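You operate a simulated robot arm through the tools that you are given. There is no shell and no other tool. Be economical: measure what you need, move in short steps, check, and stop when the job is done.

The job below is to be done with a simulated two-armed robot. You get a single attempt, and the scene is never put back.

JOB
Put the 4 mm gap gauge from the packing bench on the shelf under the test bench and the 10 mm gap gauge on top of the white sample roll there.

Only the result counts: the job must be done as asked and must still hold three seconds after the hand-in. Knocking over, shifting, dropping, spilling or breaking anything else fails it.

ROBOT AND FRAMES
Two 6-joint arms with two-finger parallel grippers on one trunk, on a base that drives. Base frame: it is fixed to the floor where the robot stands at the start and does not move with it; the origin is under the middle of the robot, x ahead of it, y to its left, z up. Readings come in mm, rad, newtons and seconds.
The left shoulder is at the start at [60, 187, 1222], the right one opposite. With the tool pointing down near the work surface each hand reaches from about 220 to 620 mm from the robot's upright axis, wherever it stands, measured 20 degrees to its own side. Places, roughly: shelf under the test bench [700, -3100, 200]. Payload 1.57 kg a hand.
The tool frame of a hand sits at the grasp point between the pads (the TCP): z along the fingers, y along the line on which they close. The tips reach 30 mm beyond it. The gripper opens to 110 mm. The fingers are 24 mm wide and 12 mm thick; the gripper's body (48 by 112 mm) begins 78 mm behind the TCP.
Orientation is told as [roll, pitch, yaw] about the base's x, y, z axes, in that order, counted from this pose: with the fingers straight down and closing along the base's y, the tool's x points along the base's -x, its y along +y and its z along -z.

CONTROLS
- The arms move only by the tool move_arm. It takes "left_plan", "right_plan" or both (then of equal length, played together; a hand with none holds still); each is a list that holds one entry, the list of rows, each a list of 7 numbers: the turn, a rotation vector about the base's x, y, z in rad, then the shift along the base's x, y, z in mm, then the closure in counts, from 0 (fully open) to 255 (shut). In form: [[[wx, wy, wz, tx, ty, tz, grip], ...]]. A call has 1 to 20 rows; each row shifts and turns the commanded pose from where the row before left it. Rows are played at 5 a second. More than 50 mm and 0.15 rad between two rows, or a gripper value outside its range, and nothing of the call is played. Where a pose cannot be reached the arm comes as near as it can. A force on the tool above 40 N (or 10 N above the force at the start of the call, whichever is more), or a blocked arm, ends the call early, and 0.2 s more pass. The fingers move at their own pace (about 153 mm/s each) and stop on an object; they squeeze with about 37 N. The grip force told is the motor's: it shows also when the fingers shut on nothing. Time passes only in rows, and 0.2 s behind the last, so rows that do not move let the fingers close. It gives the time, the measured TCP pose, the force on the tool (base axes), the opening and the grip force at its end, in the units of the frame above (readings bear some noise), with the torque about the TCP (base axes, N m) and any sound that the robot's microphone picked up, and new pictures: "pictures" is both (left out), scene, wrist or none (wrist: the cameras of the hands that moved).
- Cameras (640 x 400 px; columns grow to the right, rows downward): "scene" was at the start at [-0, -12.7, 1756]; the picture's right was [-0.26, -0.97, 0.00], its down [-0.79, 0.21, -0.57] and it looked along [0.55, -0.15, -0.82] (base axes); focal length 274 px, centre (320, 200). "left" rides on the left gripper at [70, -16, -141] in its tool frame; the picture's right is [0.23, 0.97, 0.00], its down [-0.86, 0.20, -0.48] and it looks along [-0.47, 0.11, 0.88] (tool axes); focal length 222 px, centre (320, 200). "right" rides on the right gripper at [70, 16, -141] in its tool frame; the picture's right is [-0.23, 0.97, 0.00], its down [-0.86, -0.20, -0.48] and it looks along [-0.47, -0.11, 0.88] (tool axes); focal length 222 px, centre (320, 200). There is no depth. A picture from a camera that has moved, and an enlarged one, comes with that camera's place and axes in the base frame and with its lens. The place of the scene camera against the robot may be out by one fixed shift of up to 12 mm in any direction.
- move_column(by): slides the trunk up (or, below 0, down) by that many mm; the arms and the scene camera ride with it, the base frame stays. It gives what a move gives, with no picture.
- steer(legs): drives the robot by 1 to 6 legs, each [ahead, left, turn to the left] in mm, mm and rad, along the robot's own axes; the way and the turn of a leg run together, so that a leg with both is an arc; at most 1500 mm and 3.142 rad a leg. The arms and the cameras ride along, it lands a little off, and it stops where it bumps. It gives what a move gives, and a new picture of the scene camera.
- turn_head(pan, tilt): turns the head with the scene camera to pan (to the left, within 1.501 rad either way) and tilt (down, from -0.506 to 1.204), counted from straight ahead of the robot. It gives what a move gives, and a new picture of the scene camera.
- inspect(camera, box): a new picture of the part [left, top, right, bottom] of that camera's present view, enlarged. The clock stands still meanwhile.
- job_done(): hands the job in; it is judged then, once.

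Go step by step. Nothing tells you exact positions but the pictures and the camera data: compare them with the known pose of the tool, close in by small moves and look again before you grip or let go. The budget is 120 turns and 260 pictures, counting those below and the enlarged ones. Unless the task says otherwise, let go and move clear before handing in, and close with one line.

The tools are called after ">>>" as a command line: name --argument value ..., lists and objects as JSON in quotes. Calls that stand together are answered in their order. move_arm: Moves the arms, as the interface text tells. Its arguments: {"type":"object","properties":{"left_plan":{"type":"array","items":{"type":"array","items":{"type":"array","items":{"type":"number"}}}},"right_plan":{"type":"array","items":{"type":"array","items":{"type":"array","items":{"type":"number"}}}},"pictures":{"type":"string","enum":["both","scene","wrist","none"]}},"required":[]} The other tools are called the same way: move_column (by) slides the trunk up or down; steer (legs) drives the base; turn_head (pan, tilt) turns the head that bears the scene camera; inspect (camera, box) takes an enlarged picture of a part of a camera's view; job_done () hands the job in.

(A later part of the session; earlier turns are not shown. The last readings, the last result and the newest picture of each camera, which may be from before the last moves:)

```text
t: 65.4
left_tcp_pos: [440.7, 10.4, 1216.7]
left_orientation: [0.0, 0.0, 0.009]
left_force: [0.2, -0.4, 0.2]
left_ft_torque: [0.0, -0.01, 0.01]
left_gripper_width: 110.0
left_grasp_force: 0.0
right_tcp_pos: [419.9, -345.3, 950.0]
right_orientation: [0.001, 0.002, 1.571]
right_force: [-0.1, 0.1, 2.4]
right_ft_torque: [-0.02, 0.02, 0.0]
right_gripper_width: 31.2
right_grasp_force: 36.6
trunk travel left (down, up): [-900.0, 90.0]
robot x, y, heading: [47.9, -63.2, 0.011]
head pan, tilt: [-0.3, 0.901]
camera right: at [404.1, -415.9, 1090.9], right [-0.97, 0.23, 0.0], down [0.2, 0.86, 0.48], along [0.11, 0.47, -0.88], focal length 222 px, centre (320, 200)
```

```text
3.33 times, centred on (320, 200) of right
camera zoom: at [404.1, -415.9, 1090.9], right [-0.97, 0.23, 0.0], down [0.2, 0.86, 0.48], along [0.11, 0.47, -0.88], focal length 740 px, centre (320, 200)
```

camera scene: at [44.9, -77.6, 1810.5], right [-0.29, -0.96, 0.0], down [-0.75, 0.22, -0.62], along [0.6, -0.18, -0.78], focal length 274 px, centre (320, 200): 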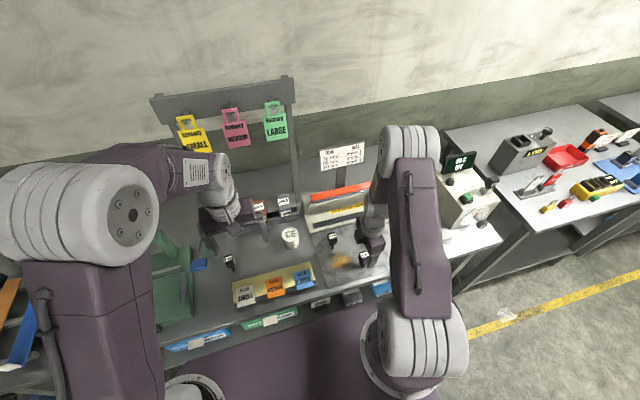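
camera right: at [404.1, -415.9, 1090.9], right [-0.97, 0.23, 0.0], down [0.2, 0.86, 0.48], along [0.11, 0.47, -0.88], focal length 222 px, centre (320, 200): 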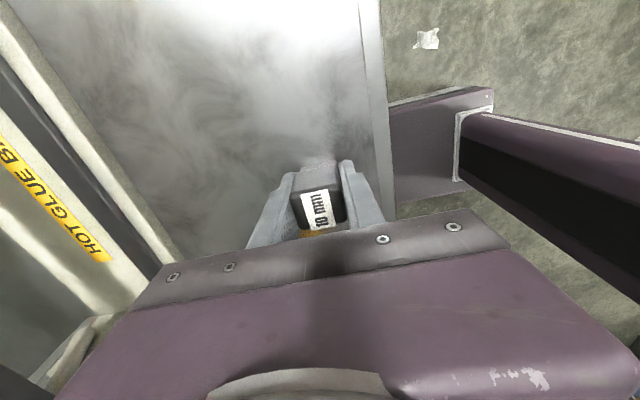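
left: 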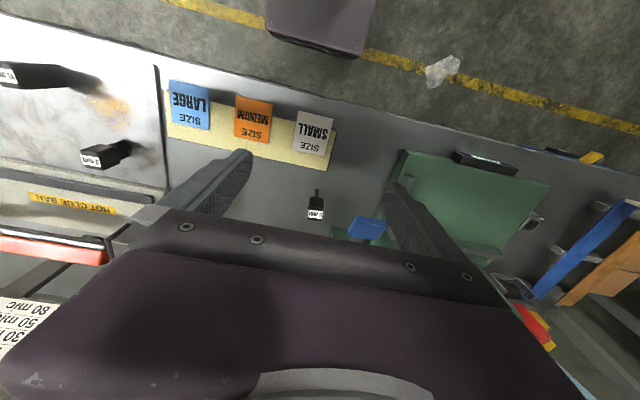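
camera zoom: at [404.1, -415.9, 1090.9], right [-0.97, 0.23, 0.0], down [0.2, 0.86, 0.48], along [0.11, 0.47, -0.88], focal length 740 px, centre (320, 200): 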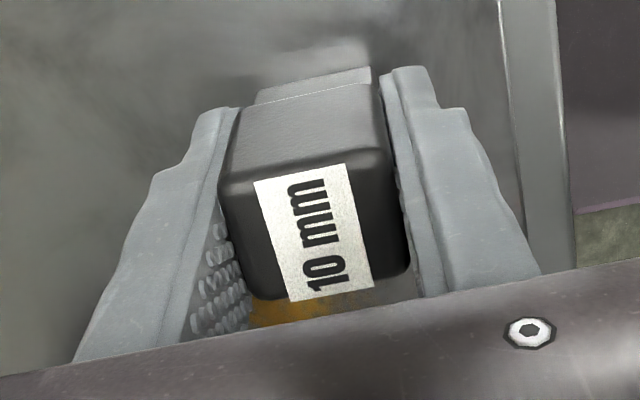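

Gripped at 31 mm width and upright. I lift it and look at its blade.

>>> move_arm --right_plan '[[[0, 0, 0, 0, 0, 10, 255], [0, 0, 0, 0, 0, 30, 255], [0, 0, 0, 0, 0, 40, 255], [0, 0, 0, 0, 0, 40, 255], [0, 0, 0, 0, 0, 0, 255]]]' --pictures "wrist"

>>> inspect --camera "scene" --box '[320, 190, 400, 270]'

>>> inspect --camera "left" --box '[0, 0, 200, 200]'

```text
t: 66.6
left_tcp_pos: [441.4, 9.3, 1216.6]
left_orientation: [-0.001, 0.0, 0.009]
left_force: [-0.5, -0.5, -0.1]
left_ft_torque: [0.0, -0.04, -0.05]
left_gripper_width: 110.0
left_grasp_force: 0.1
right_tcp_pos: [419.1, -344.7, 1071.1]
right_orientation: [0.0, 0.001, 1.572]
right_force: [0.0, -0.4, -1.0]
right_ft_torque: [0.05, -0.01, 0.02]
right_gripper_width: 31.6
right_grasp_force: 37.0
trunk travel left (down, up): [-900.0, 90.0]
robot x, y, heading: [39.3, -62.0, 0.009]
head pan, tilt: [-0.3, 0.901]
camera right: at [404.1, -413.7, 1211.9], right [-0.97, 0.23, 0.0], down [0.2, 0.86, 0.48], along [0.11, 0.47, -0.88], focal length 222 px, centre (320, 200)
```

right: 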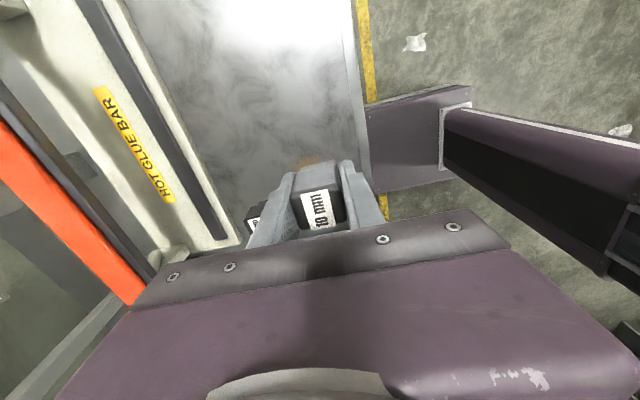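

```text
5.00 times, centred on (360, 230) of scene
camera zoom: at [45.3, -78.0, 1810.5], right [-0.29, -0.96, 0.0], down [-0.75, 0.23, -0.62], along [0.59, -0.18, -0.78], focal length 1369 px, centre (120, 50)
```

zoom: 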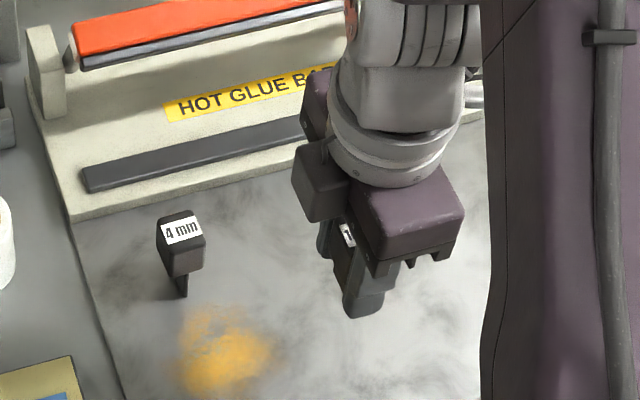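

```text
2.00 times, centred on (100, 100) of left
camera zoom: at [371.6, -8.0, 1357.7], right [-0.24, 0.97, 0.0], down [0.85, 0.21, 0.48], along [0.46, 0.11, -0.88], focal length 444 px, centre (760, 400)
```

zoom: 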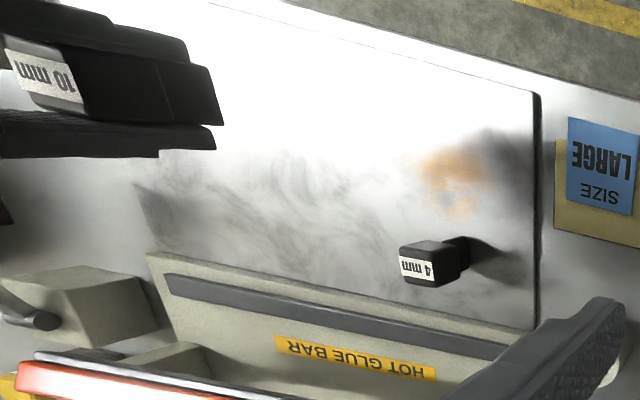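

The gauge is about 68 mm tall with its bottom ~49 mm below the TCP. I carry it high toward the roll (est. (576,-122), top ≈958) and look.

>>> move_arm --right_plan '[[[0, 0, 0, 0, 0, 30, 255], [0, 0, 0, 13, 37, 0, 255], [0, 0, 0, 13, 37, 0, 255], [0, 0, 0, 13, 37, 0, 255], [0, 0, 0, 13, 37, 0, 255], [0, 0, 0, 14, 37, 0, 255], [0, 0, 0, 14, 38, 0, 255], [0, 0, 0, 0, 0, 0, 255]]]' --pictures "both"

```text
t: 68.4
left_tcp_pos: [441.6, 8.4, 1216.5]
left_orientation: [0.0, 0.0, 0.008]
left_force: [-0.8, 0.0, -0.3]
left_ft_torque: [0.0, 0.01, -0.02]
left_gripper_width: 110.1
left_grasp_force: 0.0
right_tcp_pos: [501.2, -121.6, 1100.5]
right_orientation: [0.001, -0.001, 1.573]
right_force: [-0.5, 0.3, -0.9]
right_ft_torque: [0.04, 0.01, -0.02]
right_gripper_width: 31.8
right_grasp_force: 36.9
trunk travel left (down, up): [-900.0, 90.0]
robot x, y, heading: [38.4, -64.3, 0.005]
head pan, tilt: [-0.3, 0.901]
camera scene: at [44.5, -78.2, 1810.5], right [-0.29, -0.96, 0.0], down [-0.75, 0.23, -0.62], along [0.6, -0.18, -0.78], focal length 274 px, centre (320, 200)
camera right: at [484.7, -192.3, 1242.3], right [-0.97, 0.23, 0.0], down [0.2, 0.86, 0.48], along [0.11, 0.47, -0.88], focal length 222 px, centre (320, 200)
```

scene: 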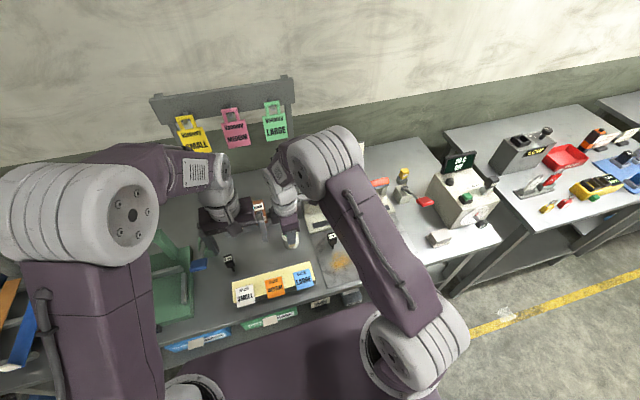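
right: 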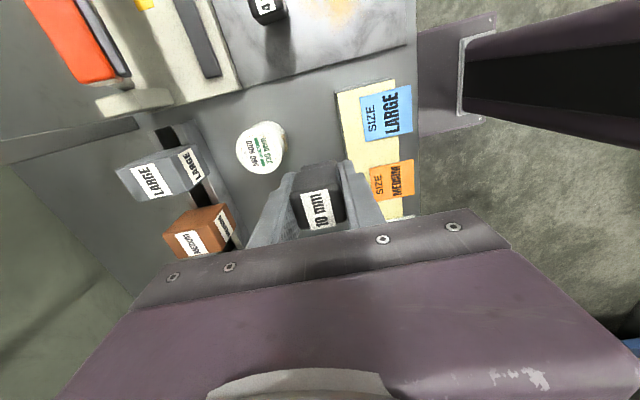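

>>> inspect --camera "right" --box '[220, 100, 380, 220]'

```text
3.33 times, centred on (300, 160) of right
camera zoom: at [484.7, -192.3, 1242.3], right [-0.97, 0.23, 0.0], down [0.2, 0.86, 0.48], along [0.11, 0.47, -0.88], focal length 740 px, centre (387, 333)
```

zoom: 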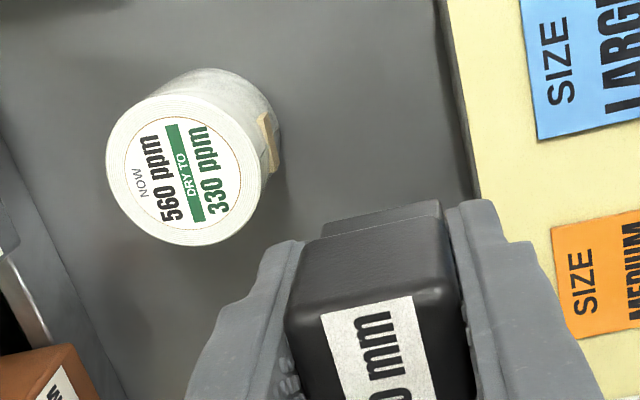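

>>> move_arm --right_plan '[[[0, 0, 0, 30, -20, 0, 255], [0, 0, 0, 0, -20, -20, 255], [0, 0, 0, 0, 0, -20, 255], [0, 0, 0, 0, 0, 0, 255]]]' --pictures "wrist"

>>> inspect --camera "right" --box '[220, 110, 380, 230]'

```text
t: 69.4
left_tcp_pos: [442.4, 10.2, 1216.4]
left_orientation: [0.0, -0.001, 0.009]
left_force: [-0.6, -0.5, 0.2]
left_ft_torque: [0.03, 0.02, 0.0]
left_gripper_width: 110.0
left_grasp_force: 0.2
right_tcp_pos: [530.9, -162.7, 1059.7]
right_orientation: [0.0, 0.001, 1.572]
right_force: [0.2, 0.7, -0.9]
right_ft_torque: [-0.01, -0.05, 0.04]
right_gripper_width: 31.4
right_grasp_force: 36.9
trunk travel left (down, up): [-900.0, 90.0]
robot x, y, heading: [40.4, -57.1, 0.009]
head pan, tilt: [-0.3, 0.901]
camera right: at [514.3, -232.5, 1200.9], right [-0.97, 0.23, 0.0], down [0.2, 0.86, 0.48], along [0.11, 0.47, -0.88], focal length 222 px, centre (320, 200)
```

right: 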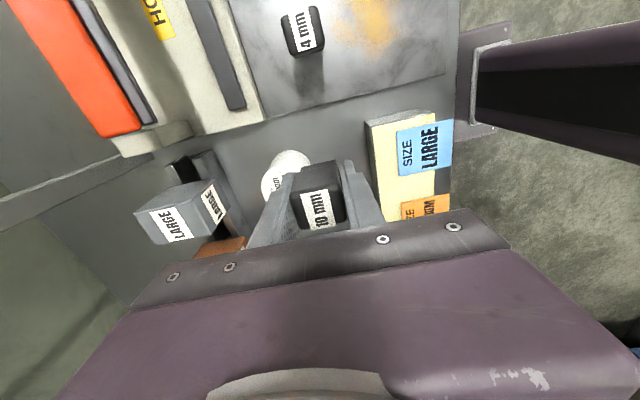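

```text
3.33 times, centred on (300, 170) of right
camera zoom: at [514.3, -232.5, 1200.9], right [-0.97, 0.23, 0.0], down [0.2, 0.86, 0.48], along [0.11, 0.47, -0.88], focal length 740 px, centre (387, 300)
```

zoom: 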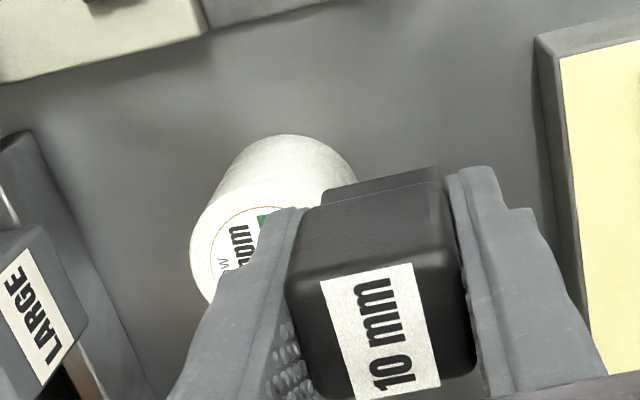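

>>> move_arm --left_plan '[[[0, 0, 0, -10, 40, 0, 0], [0, 0, 0, -10, 40, 0, 0], [0, 0, 0, 0, 40, 0, 0], [0, 0, 0, 0, 0, 0, 0]]]' --right_plan '[[[0, 0, 0, 0, 20, 0, 255], [0, 0, 0, 0, 25, 0, 255], [0, 0, 0, 14, 30, 0, 255], [0, 0, 0, 0, 0, 0, 255]]]' --pictures "wrist"

>>> inspect --camera "right" --box '[220, 70, 380, 190]'

```text
t: 70.4
left_tcp_pos: [421.4, 127.7, 1215.5]
left_orientation: [0.001, 0.0, 0.008]
left_force: [0.2, 0.7, -0.1]
left_ft_torque: [0.05, -0.02, 0.01]
left_gripper_width: 110.0
left_grasp_force: 0.2
right_tcp_pos: [543.4, -88.1, 1059.2]
right_orientation: [0.001, 0.0, 1.571]
right_force: [0.3, -0.9, -0.2]
right_ft_torque: [0.02, 0.01, 0.01]
right_gripper_width: 31.5
right_grasp_force: 37.5
trunk travel left (down, up): [-900.0, 90.0]
robot x, y, heading: [43.4, -59.4, 0.009]
head pan, tilt: [-0.3, 0.901]
camera right: at [528.4, -158.3, 1200.1], right [-0.97, 0.23, 0.0], down [0.2, 0.86, 0.48], along [0.11, 0.47, -0.88], focal length 222 px, centre (320, 200)
camera left: at [351.1, 109.6, 1356.8], right [-0.24, 0.97, 0.0], down [0.85, 0.21, 0.48], along [0.46, 0.11, -0.88], focal length 222 px, centre (320, 200)
```

right: 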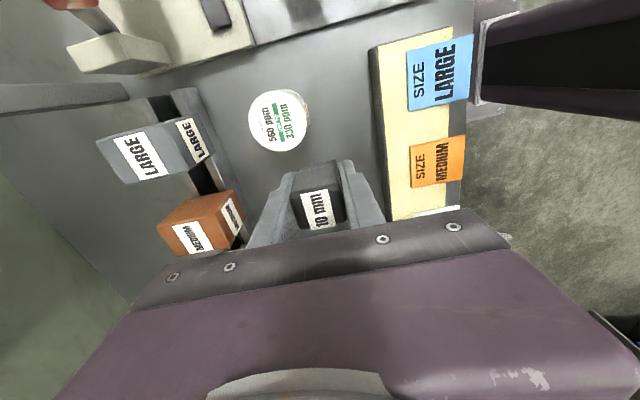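
left: 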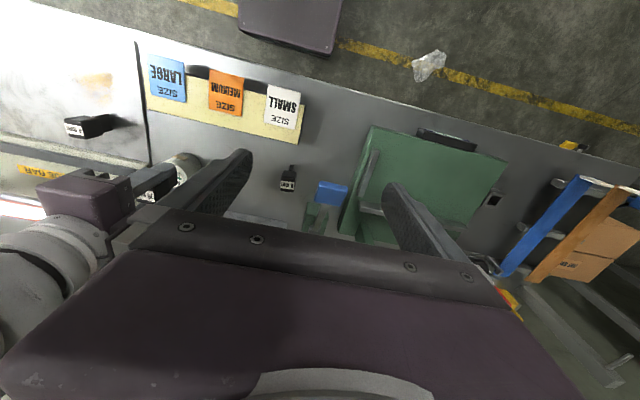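

```text
3.33 times, centred on (300, 130) of right
camera zoom: at [528.4, -158.3, 1200.1], right [-0.97, 0.23, 0.0], down [0.2, 0.86, 0.48], along [0.11, 0.47, -0.88], focal length 740 px, centre (387, 433)
```

zoom: 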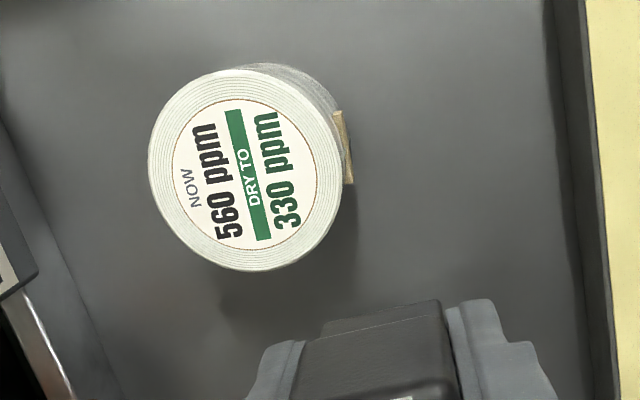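

Roll top is at about (579,-131), z≈958–970. I move above it and lower partway for a look.

>>> move_arm --right_plan '[[[0, 0, 0, 18, -21, 0, 255], [0, 0, 0, 17.5, -21, 0, 255], [0, 0, 0, 0, 0, -20, 255], [0, 0, 0, 0, 0, 0, 255]]]' --pictures "wrist"

>>> inspect --camera "left" --box '[0, 120, 240, 280]'

>>> inspect --camera "scene" --box '[240, 190, 360, 290]'

>>> inspect --camera "right" --box '[240, 120, 400, 240]'

```text
t: 71.4
left_tcp_pos: [421.5, 127.4, 1215.9]
left_orientation: [0.001, 0.0, 0.009]
left_force: [0.4, 1.0, -0.5]
left_ft_torque: [0.0, 0.01, -0.01]
left_gripper_width: 110.1
left_grasp_force: 0.0
right_tcp_pos: [580.7, -129.8, 1038.1]
right_orientation: [0.0, 0.0, 1.573]
right_force: [0.0, 0.1, -0.9]
right_ft_torque: [-0.01, 0.0, 0.05]
right_gripper_width: 31.5
right_grasp_force: 36.7
trunk travel left (down, up): [-900.0, 90.0]
robot x, y, heading: [39.1, -60.9, 0.013]
head pan, tilt: [-0.3, 0.901]
camera right: at [564.3, -199.4, 1180.0], right [-0.97, 0.23, 0.0], down [0.2, 0.86, 0.48], along [0.11, 0.47, -0.88], focal length 222 px, centre (320, 200)
```

right: 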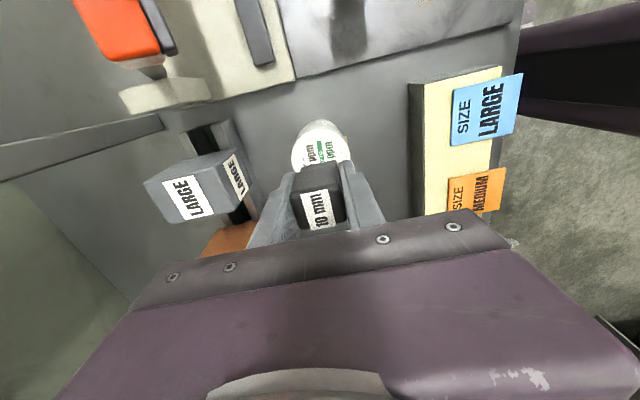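

```text
2.50 times, centred on (120, 200) of left
camera zoom: at [351.0, 110.7, 1356.7], right [-0.24, 0.97, 0.0], down [0.85, 0.21, 0.48], along [0.46, 0.11, -0.88], focal length 555 px, centre (820, 200)
```

zoom: 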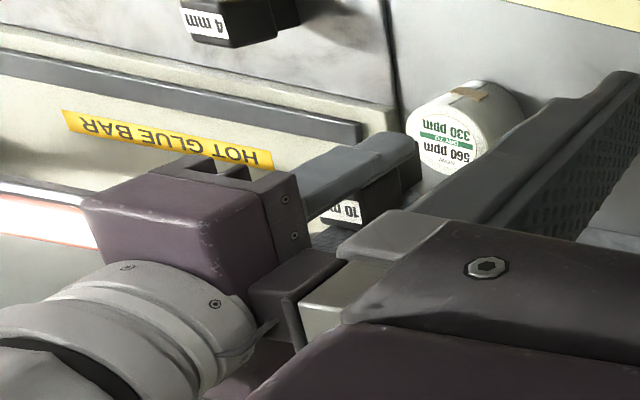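

```text
4.00 times, centred on (300, 240) of scene
camera zoom: at [44.9, -76.9, 1810.6], right [-0.29, -0.96, 0.0], down [-0.75, 0.22, -0.62], along [0.59, -0.18, -0.78], focal length 1096 px, centre (400, 40)
```

zoom: 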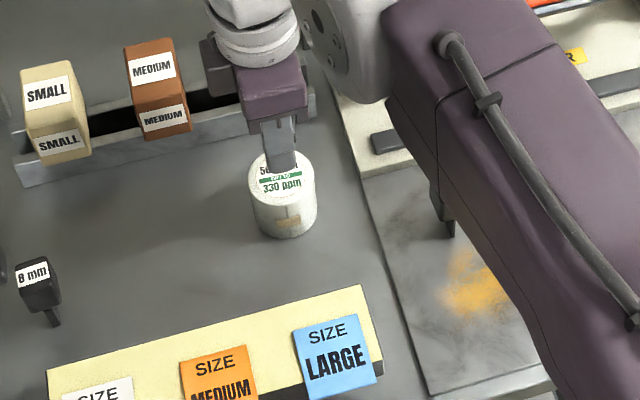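

```text
3.33 times, centred on (320, 180) of right
camera zoom: at [564.3, -199.4, 1180.0], right [-0.97, 0.23, 0.0], down [0.2, 0.86, 0.48], along [0.11, 0.47, -0.88], focal length 740 px, centre (320, 267)
```

zoom: 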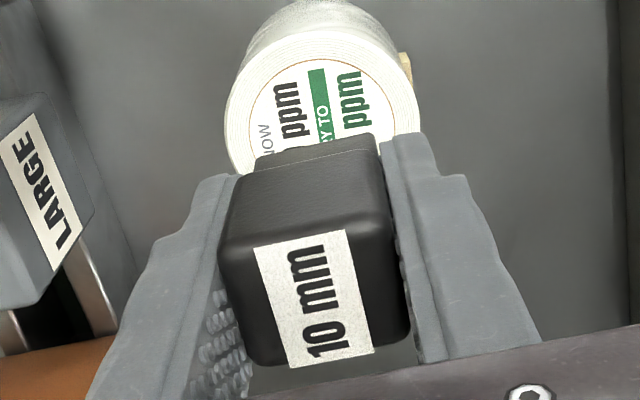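

Wrist and left views agree on the roll top at (580,-131,957), and the hand is centred. I lower to just above contact.

>>> move_arm --right_plan '[[[0, 0, 0, -0.5, -1, -15, 255], [0, 0, 0, 0, 0, -9, 255], [0, 0, 0, 0, 0, 0, 255]]]' --pictures "wrist"

>>> inspect --camera "right" --box '[240, 120, 400, 240]'

>>> inspect --camera "left" --box '[100, 120, 240, 220]'

```text
t: 72.2
left_tcp_pos: [422.5, 127.3, 1216.1]
left_orientation: [-0.001, 0.0, 0.009]
left_force: [-0.3, 0.3, -0.1]
left_ft_torque: [0.01, -0.02, 0.0]
left_gripper_width: 110.0
left_grasp_force: 0.0
right_tcp_pos: [579.2, -131.1, 1013.5]
right_orientation: [0.0, 0.0, 1.572]
right_force: [0.7, 0.1, -1.6]
right_ft_torque: [0.02, -0.01, 0.02]
right_gripper_width: 31.7
right_grasp_force: 36.8
trunk travel left (down, up): [-900.0, 90.0]
robot x, y, heading: [40.6, -61.5, 0.007]
head pan, tilt: [-0.3, 0.901]
camera right: at [563.5, -201.5, 1155.3], right [-0.97, 0.23, 0.0], down [0.2, 0.86, 0.48], along [0.11, 0.47, -0.88], focal length 222 px, centre (320, 200)
```

right: 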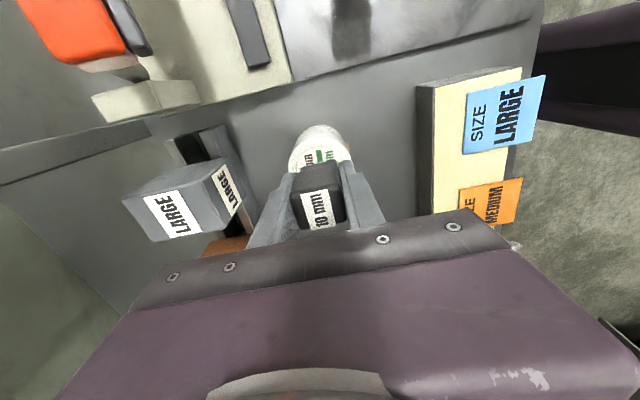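

```text
3.33 times, centred on (320, 180) of right
camera zoom: at [563.5, -201.5, 1155.3], right [-0.97, 0.23, 0.0], down [0.2, 0.86, 0.48], along [0.11, 0.47, -0.88], focal length 740 px, centre (320, 267)
```

zoom: 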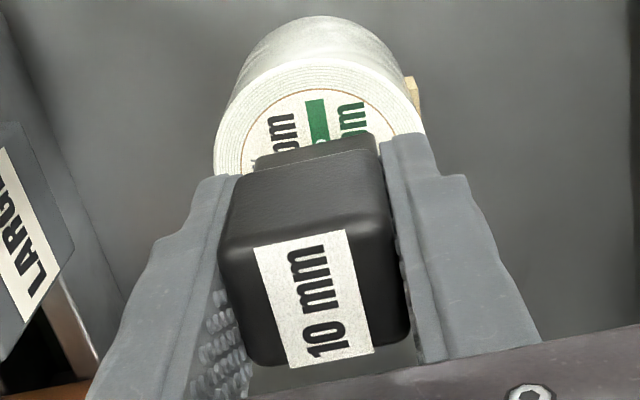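

```text
4.00 times, centred on (170, 170) of left
camera zoom: at [351.0, 109.9, 1356.8], right [-0.24, 0.97, 0.0], down [0.85, 0.21, 0.48], along [0.46, 0.11, -0.88], focal length 888 px, centre (920, 320)
```

zoom: 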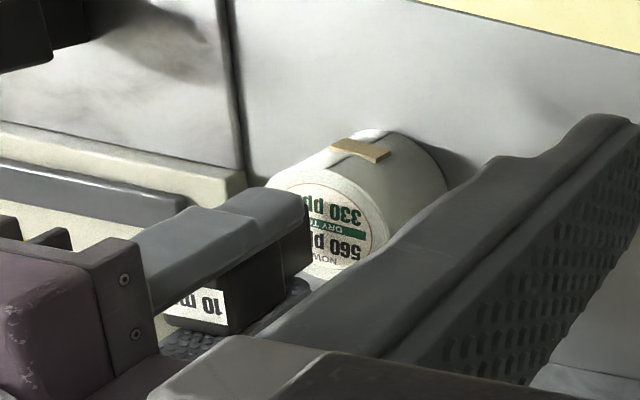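

>>> move_arm --right_plan '[[[0, 0, 0, 0, 0, -1, 255], [0, 0, 0, 0, 0, -1, 255], [0, 0, 0, 0, 0, -1, 255], [0, 0, 0, 0, 0, -1, 255]]]' --pictures "none"

>>> move_arm --right_plan '[[[0, 0, 0, 0, 0, -0.7, 255], [0, 0, 0, 0, 0, -0.7, 255]]]' --pictures "none"

>>> inspect --camera "left" --box '[100, 120, 240, 220]'

```text
t: 73.2
left_tcp_pos: [422.5, 128.4, 1216.0]
left_orientation: [0.002, 0.0, 0.009]
left_force: [-0.5, 0.7, -0.3]
left_ft_torque: [-0.01, -0.02, 0.04]
left_gripper_width: 110.2
left_grasp_force: 0.1
right_tcp_pos: [578.9, -130.8, 1009.9]
right_orientation: [0.001, 0.0, 1.573]
right_force: [0.3, 0.2, 0.2]
right_ft_torque: [0.03, 0.0, 0.0]
right_gripper_width: 31.6
right_grasp_force: 37.7
trunk travel left (down, up): [-900.0, 90.0]
robot x, y, heading: [41.0, -64.4, 0.006]
head pan, tilt: [-0.3, 0.901]
```

```text
t: 73.8
left_tcp_pos: [422.2, 126.8, 1216.3]
left_orientation: [0.001, 0.001, 0.008]
left_force: [0.1, 0.2, 0.1]
left_ft_torque: [0.01, 0.01, 0.04]
left_gripper_width: 109.7
left_grasp_force: 0.1
right_tcp_pos: [579.4, -130.5, 1008.6]
right_orientation: [0.0, 0.001, 1.572]
right_force: [-0.8, 0.2, -0.8]
right_ft_torque: [-0.01, -0.03, -0.01]
right_gripper_width: 31.3
right_grasp_force: 37.2
trunk travel left (down, up): [-900.0, 90.0]
robot x, y, heading: [40.6, -61.8, 0.007]
head pan, tilt: [-0.3, 0.901]
```

```text
4.00 times, centred on (170, 170) of left
camera zoom: at [351.1, 110.1, 1356.7], right [-0.24, 0.97, 0.0], down [0.85, 0.21, 0.48], along [0.46, 0.11, -0.88], focal length 888 px, centre (920, 320)
```

zoom: 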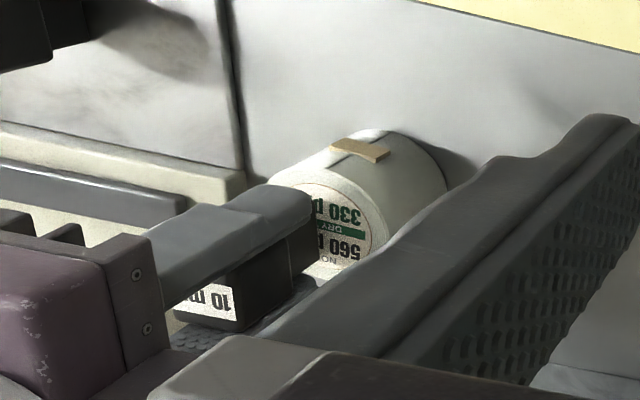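

>>> move_arm --right_plan '[[[0, 0, 0, 0, 0, -0.7, 255], [0, 0, 0, 0, 0, -0.7, 255]]]' --pictures "none"

>>> move_arm --right_plan '[[[0, 0, 0, 0, 0, -0.7, 255], [0, 0, 0, 0, 0, -0.7, 255]]]' --pictures "none"

>>> inspect --camera "right" --box '[240, 120, 400, 240]'

```text
t: 74.4
left_tcp_pos: [420.5, 127.6, 1216.2]
left_orientation: [-0.001, 0.001, 0.008]
left_force: [0.2, 0.3, -0.3]
left_ft_torque: [-0.01, 0.01, 0.02]
left_gripper_width: 110.3
left_grasp_force: 0.1
right_tcp_pos: [579.5, -130.1, 1008.7]
right_orientation: [0.002, 0.0, 1.572]
right_force: [0.4, 0.5, -0.8]
right_ft_torque: [-0.01, 0.01, 0.02]
right_gripper_width: 31.6
right_grasp_force: 37.2
trunk travel left (down, up): [-900.0, 90.0]
robot x, y, heading: [39.0, -61.3, 0.009]
head pan, tilt: [-0.3, 0.901]
```

```text
t: 75.0
left_tcp_pos: [421.2, 127.9, 1215.9]
left_orientation: [0.001, 0.0, 0.01]
left_force: [0.3, 1.3, -0.1]
left_ft_torque: [0.0, -0.03, 0.02]
left_gripper_width: 109.8
left_grasp_force: 0.1
right_tcp_pos: [580.2, -128.7, 1007.3]
right_orientation: [0.0, 0.001, 1.573]
right_force: [-0.2, 0.4, -1.1]
right_ft_torque: [-0.02, 0.03, 0.02]
right_gripper_width: 31.6
right_grasp_force: 37.1
trunk travel left (down, up): [-900.0, 90.0]
robot x, y, heading: [39.4, -60.1, -0.001]
head pan, tilt: [-0.3, 0.901]
```

```text
3.33 times, centred on (320, 180) of right
camera zoom: at [564.1, -199.7, 1148.9], right [-0.97, 0.23, 0.0], down [0.2, 0.86, 0.48], along [0.11, 0.47, -0.88], focal length 740 px, centre (320, 267)
```

zoom: 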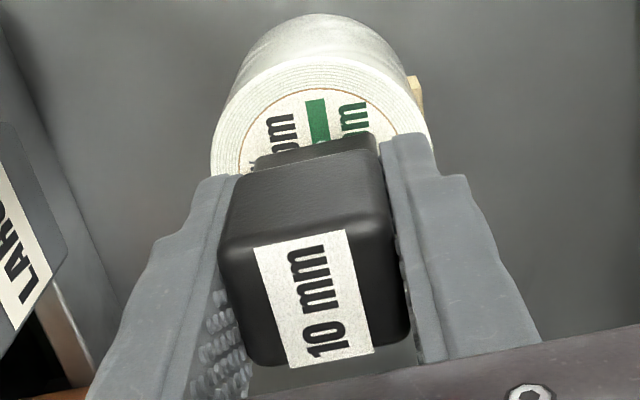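

>>> move_arm --right_plan '[[[0, 0, 0, 0, 0, -0.8, 255], [0, 0, 0, 0, 0, -0.8, 255]]]' --pictures "none"

>>> move_arm --right_plan '[[[0, 0, 0, 0, 0, -0.7, 255], [0, 0, 0, 0, 0, -0.7, 255]]]' --pictures "none"

>>> move_arm --right_plan '[[[0, 0, 0, 0, 0, -0.5, 255], [0, 0, 0, 0, 0, -0.5, 255]]]' --pictures "none"

```text
t: 75.6
left_tcp_pos: [421.0, 126.5, 1216.3]
left_orientation: [0.001, 0.0, 0.008]
left_force: [-0.2, -0.2, -0.9]
left_ft_torque: [0.03, 0.01, 0.02]
left_gripper_width: 109.7
left_grasp_force: 0.1
right_tcp_pos: [580.7, -129.7, 1007.1]
right_orientation: [0.0, 0.0, 1.574]
right_force: [0.4, 1.0, -0.9]
right_ft_torque: [0.01, 0.01, 0.04]
right_gripper_width: 31.3
right_grasp_force: 37.0
trunk travel left (down, up): [-900.0, 90.0]
robot x, y, heading: [41.9, -61.1, 0.008]
head pan, tilt: [-0.3, 0.901]
```

```text
t: 76.2
left_tcp_pos: [421.2, 126.6, 1217.1]
left_orientation: [0.001, -0.001, 0.009]
left_force: [-0.1, -1.1, 0.5]
left_ft_torque: [-0.02, 0.04, 0.02]
left_gripper_width: 110.2
left_grasp_force: 0.1
right_tcp_pos: [579.1, -130.5, 1005.3]
right_orientation: [-0.003, 0.001, 1.573]
right_force: [0.9, 0.6, 7.0]
right_ft_torque: [-0.04, 0.04, -0.04]
right_gripper_width: 31.4
right_grasp_force: 36.5
trunk travel left (down, up): [-900.0, 90.0]
robot x, y, heading: [45.1, -60.1, 0.015]
head pan, tilt: [-0.3, 0.901]
```

```text
t: 76.8
left_tcp_pos: [420.6, 128.3, 1216.9]
left_orientation: [0.0, -0.001, 0.008]
left_force: [-0.5, -0.4, 0.2]
left_ft_torque: [0.0, 0.03, 0.01]
left_gripper_width: 110.0
left_grasp_force: 0.1
right_tcp_pos: [579.5, -128.4, 1004.6]
right_orientation: [-0.005, 0.0, 1.572]
right_force: [4.1, -1.1, 18.8]
right_ft_torque: [-0.09, -0.08, -0.01]
right_gripper_width: 31.5
right_grasp_force: 37.1
trunk travel left (down, up): [-900.0, 90.0]
robot x, y, heading: [41.5, -60.2, 0.01]
head pan, tilt: [-0.3, 0.901]
```

Contact: 19 N. I relieve slightly and open gently.

>>> move_arm --right_plan '[[[0, 0, 0, 0, 0, 0.8, 255], [0, 0, 0, 0, 0, 0, 255], [0, 0, 0, 0, 0, 0, 184], [0, 0, 0, 0, 0, 0, 180], [0, 0, 0, 0, 0, 0, 176], [0, 0, 0, 0, 0, 0, 170], [0, 0, 0, 0, 0, 0, 160], [0, 0, 0, 0, 0, 0, 140], [0, 0, 0, 0, 0, 0, 110], [0, 0, 0, 0, 0, 0, 80], [0, 0, 0, 0, 0, 0, 80]]]' --pictures "wrist"

>>> inspect --camera "left" --box '[100, 120, 240, 220]'

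```text
t: 79.2
left_tcp_pos: [421.0, 126.8, 1217.6]
left_orientation: [0.001, 0.0, 0.009]
left_force: [-1.1, -0.5, 0.3]
left_ft_torque: [0.02, 0.0, 0.04]
left_gripper_width: 109.8
left_grasp_force: 0.0
right_tcp_pos: [579.5, -130.6, 1003.6]
right_orientation: [-0.001, 0.0, 1.571]
right_force: [0.2, 0.1, -0.4]
right_ft_torque: [0.02, 0.0, -0.03]
right_gripper_width: 75.4
right_grasp_force: 0.1
trunk travel left (down, up): [-900.0, 90.0]
robot x, y, heading: [43.1, -60.9, 0.011]
head pan, tilt: [-0.3, 0.901]
camera right: at [563.0, -200.0, 1145.1], right [-0.97, 0.23, 0.0], down [0.2, 0.86, 0.48], along [0.11, 0.47, -0.88], focal length 222 px, centre (320, 200)
```

right: 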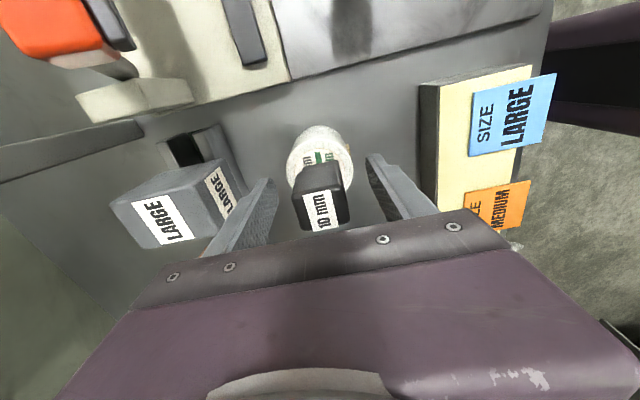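

```text
4.00 times, centred on (170, 170) of left
camera zoom: at [351.0, 110.1, 1356.8], right [-0.24, 0.97, 0.0], down [0.85, 0.21, 0.48], along [0.46, 0.11, -0.88], focal length 888 px, centre (920, 320)
```

zoom: 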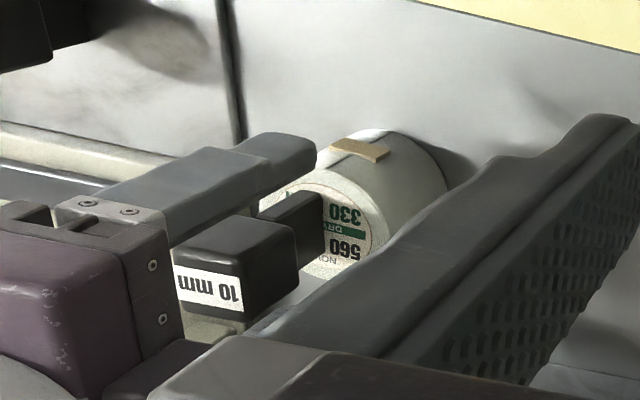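

It stands by itself on the roll. I lift straight up and move above the 4 mm gauge.

>>> move_arm --right_plan '[[[0, 0, 0, 0, 0, 15, 80], [0, 0, 0, 0, 0, 40, 80], [0, 0, 0, 0, 0, 50, 80], [0, 0, 0, 0, 0, 20, 80], [0, 0, 0, -10, -30, 0, 80], [0, 0, 0, -20, -40, 0, 80], [0, 0, 0, -20, -40, 0, 80], [0, 0, 0, -10, -30, -10, 80], [0, 0, 0, 0, 0, -40, 80], [0, 0, 0, 0, 0, 0, 80]]]' --pictures "both"

>>> inspect --camera "right" --box '[240, 100, 400, 220]'

>>> inspect --camera "scene" --box '[250, 190, 370, 290]'

```text
t: 81.4
left_tcp_pos: [421.8, 127.4, 1215.9]
left_orientation: [0.0, 0.001, 0.009]
left_force: [-0.2, 0.0, 0.7]
left_ft_torque: [0.0, 0.0, 0.03]
left_gripper_width: 109.8
left_grasp_force: 0.0
right_tcp_pos: [518.7, -269.2, 1080.1]
right_orientation: [0.001, -0.001, 1.572]
right_force: [-0.6, 0.1, 0.9]
right_ft_torque: [-0.02, -0.02, 0.02]
right_gripper_width: 75.5
right_grasp_force: 0.1
trunk travel left (down, up): [-900.0, 90.0]
robot x, y, heading: [44.9, -65.5, 0.009]
head pan, tilt: [-0.3, 0.901]
camera scene: at [44.7, -77.3, 1810.6], right [-0.29, -0.96, 0.0], down [-0.75, 0.22, -0.62], along [0.59, -0.18, -0.78], focal length 274 px, centre (320, 200)
camera right: at [502.2, -339.5, 1220.3], right [-0.97, 0.23, 0.0], down [0.2, 0.86, 0.48], along [0.11, 0.47, -0.88], focal length 222 px, centre (320, 200)
```

scene: 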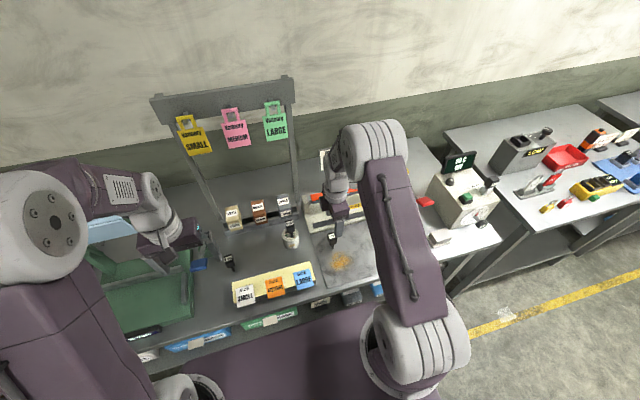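
right: 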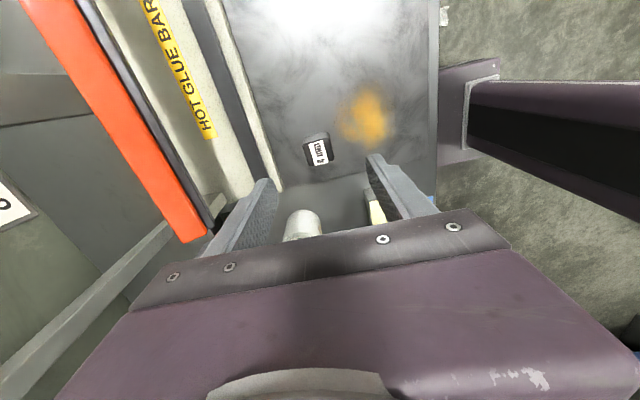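

```text
3.33 times, centred on (320, 160) of right
camera zoom: at [502.2, -339.5, 1220.3], right [-0.97, 0.23, 0.0], down [0.2, 0.86, 0.48], along [0.11, 0.47, -0.88], focal length 740 px, centre (320, 333)
```

zoom: 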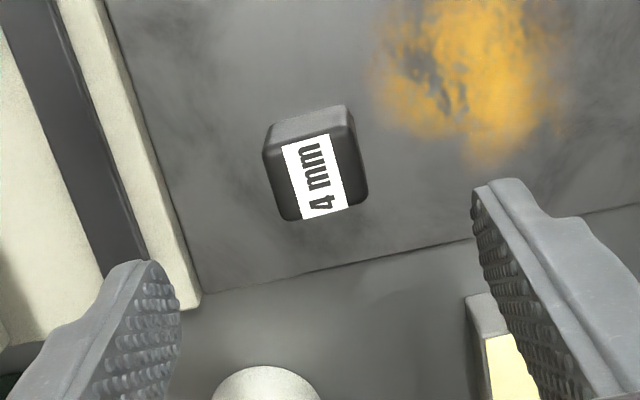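

```text
4.00 times, centred on (310, 240) of scene
camera zoom: at [44.7, -77.3, 1810.6], right [-0.29, -0.96, 0.0], down [-0.75, 0.22, -0.62], along [0.59, -0.18, -0.78], focal length 1096 px, centre (360, 40)
```

zoom: 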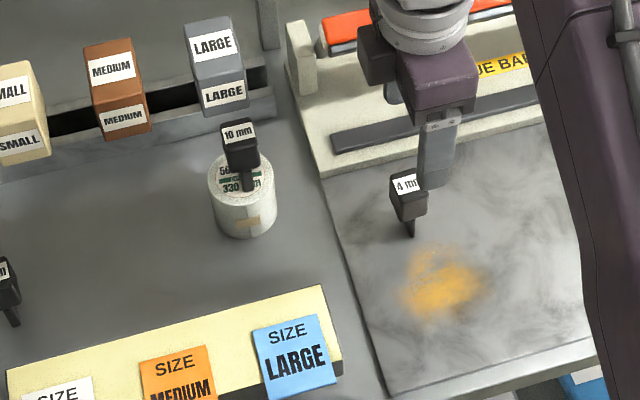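

The 10 mm gauge stands well on the roll. The 4 mm top is at (520,-267,967); I descend to grip with a narrower opening to clear the glue bar.

>>> move_arm --right_plan '[[[0, 0, 0.03, 1, 2.5, -40, 125], [0, 0, 0, 0, 0, -35, 125], [0, 0, 0, 0, 0, 0, 125]]]' --pictures "wrist"

>>> inspect --camera "right" --box '[240, 130, 400, 250]'

```text
t: 82.2
left_tcp_pos: [419.7, 126.9, 1217.2]
left_orientation: [0.0, 0.0, 0.009]
left_force: [-0.1, 1.0, -0.3]
left_ft_torque: [-0.01, 0.03, 0.0]
left_gripper_width: 109.9
left_grasp_force: 0.0
right_tcp_pos: [518.6, -268.1, 1003.4]
right_orientation: [-0.002, 0.001, 1.603]
right_force: [-0.1, 0.4, 0.2]
right_ft_torque: [0.01, 0.0, 0.02]
right_gripper_width: 56.2
right_grasp_force: 0.1
trunk travel left (down, up): [-900.0, 90.0]
robot x, y, heading: [41.2, -61.3, 0.01]
head pan, tilt: [-0.3, 0.901]
camera right: at [504.8, -339.6, 1144.9], right [-0.98, 0.2, 0.0], down [0.17, 0.86, 0.48], along [0.09, 0.47, -0.88], focal length 222 px, centre (320, 200)
```

right: 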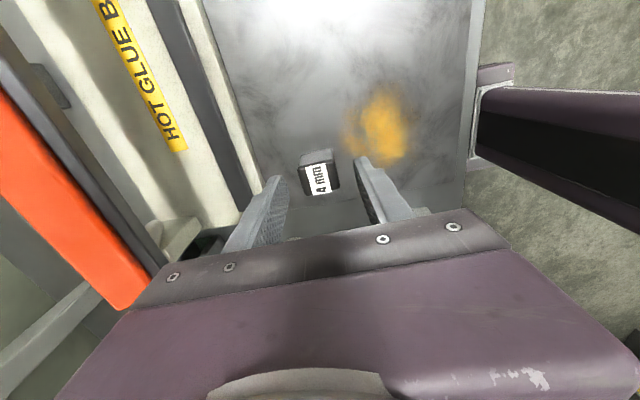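

```text
3.33 times, centred on (320, 190) of right
camera zoom: at [504.8, -339.6, 1144.9], right [-0.98, 0.2, 0.0], down [0.17, 0.86, 0.48], along [0.09, 0.47, -0.88], focal length 740 px, centre (320, 233)
```

zoom: 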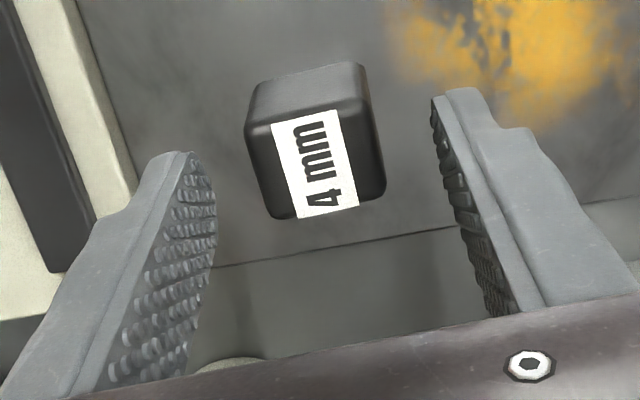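

>>> move_arm --right_plan '[[[0, 0, 0, 1, 2, -25, 125], [0, 0, 0, 0, 0, -28, 125], [0, 0, 0, 0, 0, 0, 125]]]' --pictures "wrist"

>>> inspect --camera "right" --box '[240, 130, 400, 250]'

```text
t: 83.0
left_tcp_pos: [421.3, 127.5, 1217.3]
left_orientation: [-0.001, -0.001, 0.008]
left_force: [-0.4, 0.3, 0.3]
left_ft_torque: [0.01, 0.02, 0.03]
left_gripper_width: 110.0
left_grasp_force: 0.1
right_tcp_pos: [519.4, -266.7, 952.0]
right_orientation: [0.0, 0.001, 1.602]
right_force: [-0.4, -0.6, -0.1]
right_ft_torque: [-0.05, -0.03, -0.01]
right_gripper_width: 56.2
right_grasp_force: 0.0
trunk travel left (down, up): [-900.0, 90.0]
robot x, y, heading: [48.4, -61.2, 0.008]
head pan, tilt: [-0.3, 0.901]
camera right: at [506.9, -336.7, 1093.0], right [-0.98, 0.2, 0.0], down [0.17, 0.86, 0.48], along [0.09, 0.47, -0.88], focal length 222 px, centre (320, 200)
```

right: 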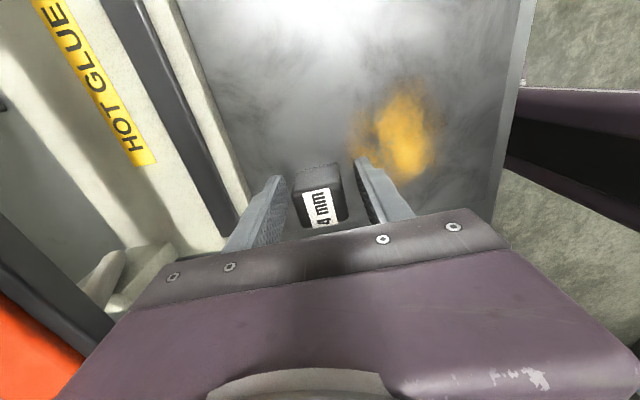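

```text
3.33 times, centred on (320, 190) of right
camera zoom: at [506.9, -336.7, 1093.0], right [-0.98, 0.2, 0.0], down [0.17, 0.86, 0.48], along [0.09, 0.47, -0.88], focal length 740 px, centre (320, 233)
```

zoom: 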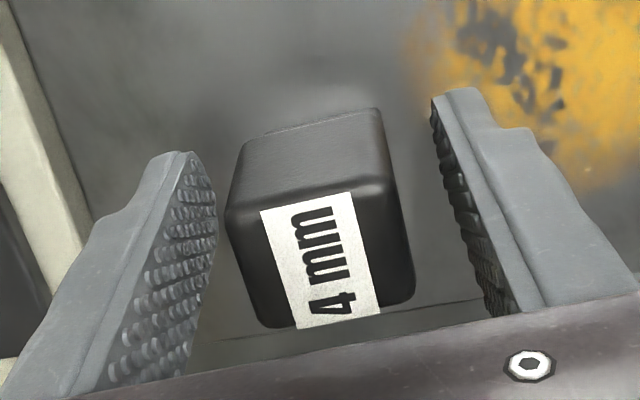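

>>> move_arm --right_plan '[[[0, 0, 0, 2, 0, -2, 140], [0, 0, 0, 0, 0, 0, 155], [0, 0, 0, 0, 0, 0, 165], [0, 0, 0, 0, 0, 0, 172], [0, 0, 0, 0, 0, 0, 180], [0, 0, 0, 0, 0, 0, 200], [0, 0, 0, 0, 0, 0, 255], [0, 0, 0, 0, 0, 0, 255]]]' --pictures "wrist"

>>> inspect --camera "right" --box '[240, 130, 400, 250]'

```text
t: 84.8
left_tcp_pos: [423.5, 127.1, 1215.6]
left_orientation: [0.001, 0.001, 0.009]
left_force: [0.2, 0.1, -0.6]
left_ft_torque: [0.04, -0.03, 0.0]
left_gripper_width: 110.2
left_grasp_force: 0.1
right_tcp_pos: [522.5, -265.0, 948.8]
right_orientation: [-0.001, 0.0, 1.602]
right_force: [0.1, -0.1, 0.1]
right_ft_torque: [0.01, -0.03, 0.02]
right_gripper_width: 31.5
right_grasp_force: 37.3
trunk travel left (down, up): [-900.0, 90.0]
robot x, y, heading: [40.8, -64.8, 0.009]
head pan, tilt: [-0.3, 0.901]
camera right: at [509.4, -336.3, 1090.8], right [-0.98, 0.2, 0.0], down [0.17, 0.86, 0.48], along [0.09, 0.47, -0.88], focal length 222 px, centre (320, 200)
```

right: 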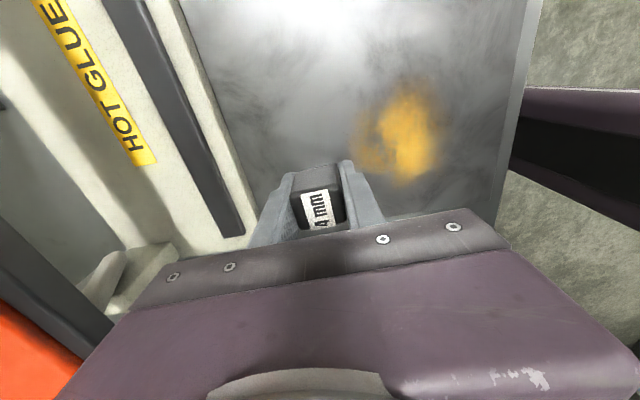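

```text
3.33 times, centred on (320, 190) of right
camera zoom: at [509.4, -336.3, 1090.8], right [-0.98, 0.2, 0.0], down [0.17, 0.86, 0.48], along [0.09, 0.47, -0.88], focal length 740 px, centre (320, 233)
```

zoom: 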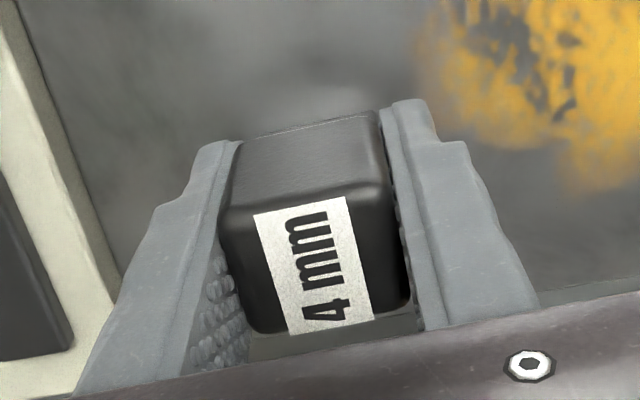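

Gripped the 4 mm gauge. I lift it, tuck the left hand back, then back away from the bench and drive to the test bench.

>>> move_arm --left_plan '[[[0, 0, 0, 0, 0, 0, 0], [0, 0, 0, 0, 0, 0, 0], [0, 0, 0, 0, 0, 0, 0], [0, 0, 0, -40, 15, 0, 0], [0, 0, 0, -40, 15, 0, 0], [0, 0, 0, -40, 15, 0, 0], [0, 0, 0, 0, 0, 0, 0]]]' --right_plan '[[[0, 0, 0, 0, 0, 10, 255], [0, 0, 0, 0, 0, 40, 255], [0, 0, 0, 0, 0, 50, 255], [0, 0, 0, 0, 0, 50, 255], [0, 0, 0, -20, -5, 40, 255], [0, 0, 0, -30, -10, 0, 255], [0, 0, 0, 0, 0, 0, 255]]]' --pictures "both"

```text
t: 86.4
left_tcp_pos: [301.0, 172.2, 1216.9]
left_orientation: [0.001, 0.003, 0.009]
left_force: [-0.2, 0.1, 0.1]
left_ft_torque: [0.02, 0.02, -0.05]
left_gripper_width: 109.8
left_grasp_force: 0.1
right_tcp_pos: [472.9, -279.4, 1140.0]
right_orientation: [0.002, -0.001, 1.603]
right_force: [0.2, -0.8, -0.2]
right_ft_torque: [0.04, 0.0, 0.01]
right_gripper_width: 31.4
right_grasp_force: 36.9
trunk travel left (down, up): [-900.0, 90.0]
robot x, y, heading: [40.8, -61.9, 0.005]
head pan, tilt: [-0.3, 0.901]
camera scene: at [46.8, -77.9, 1810.5], right [-0.29, -0.96, 0.0], down [-0.75, 0.23, -0.62], along [0.59, -0.18, -0.78], focal length 274 px, centre (320, 200)
camera right: at [459.4, -350.7, 1281.2], right [-0.98, 0.2, 0.0], down [0.17, 0.86, 0.48], along [0.09, 0.47, -0.88], focal length 222 px, centre (320, 200)
camera left: at [230.7, 155.8, 1356.8], right [-0.24, 0.97, 0.0], down [0.85, 0.21, 0.48], along [0.46, 0.11, -0.88], focal length 222 px, centre (320, 200)
```

scene: 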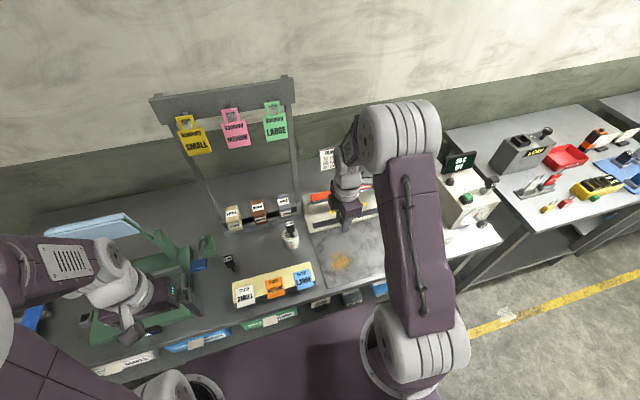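
right: 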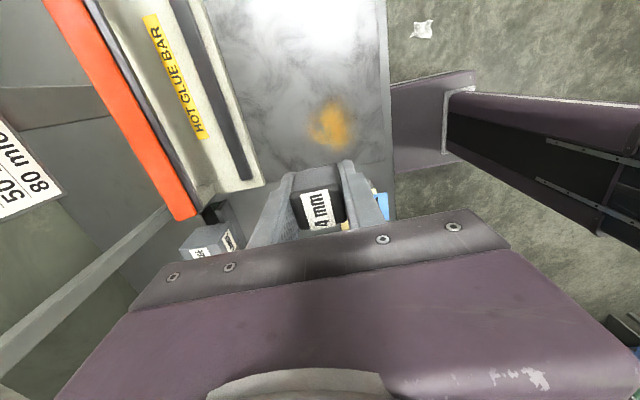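
left: 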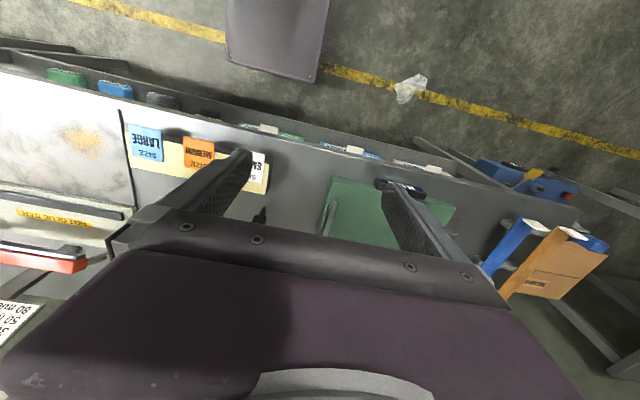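

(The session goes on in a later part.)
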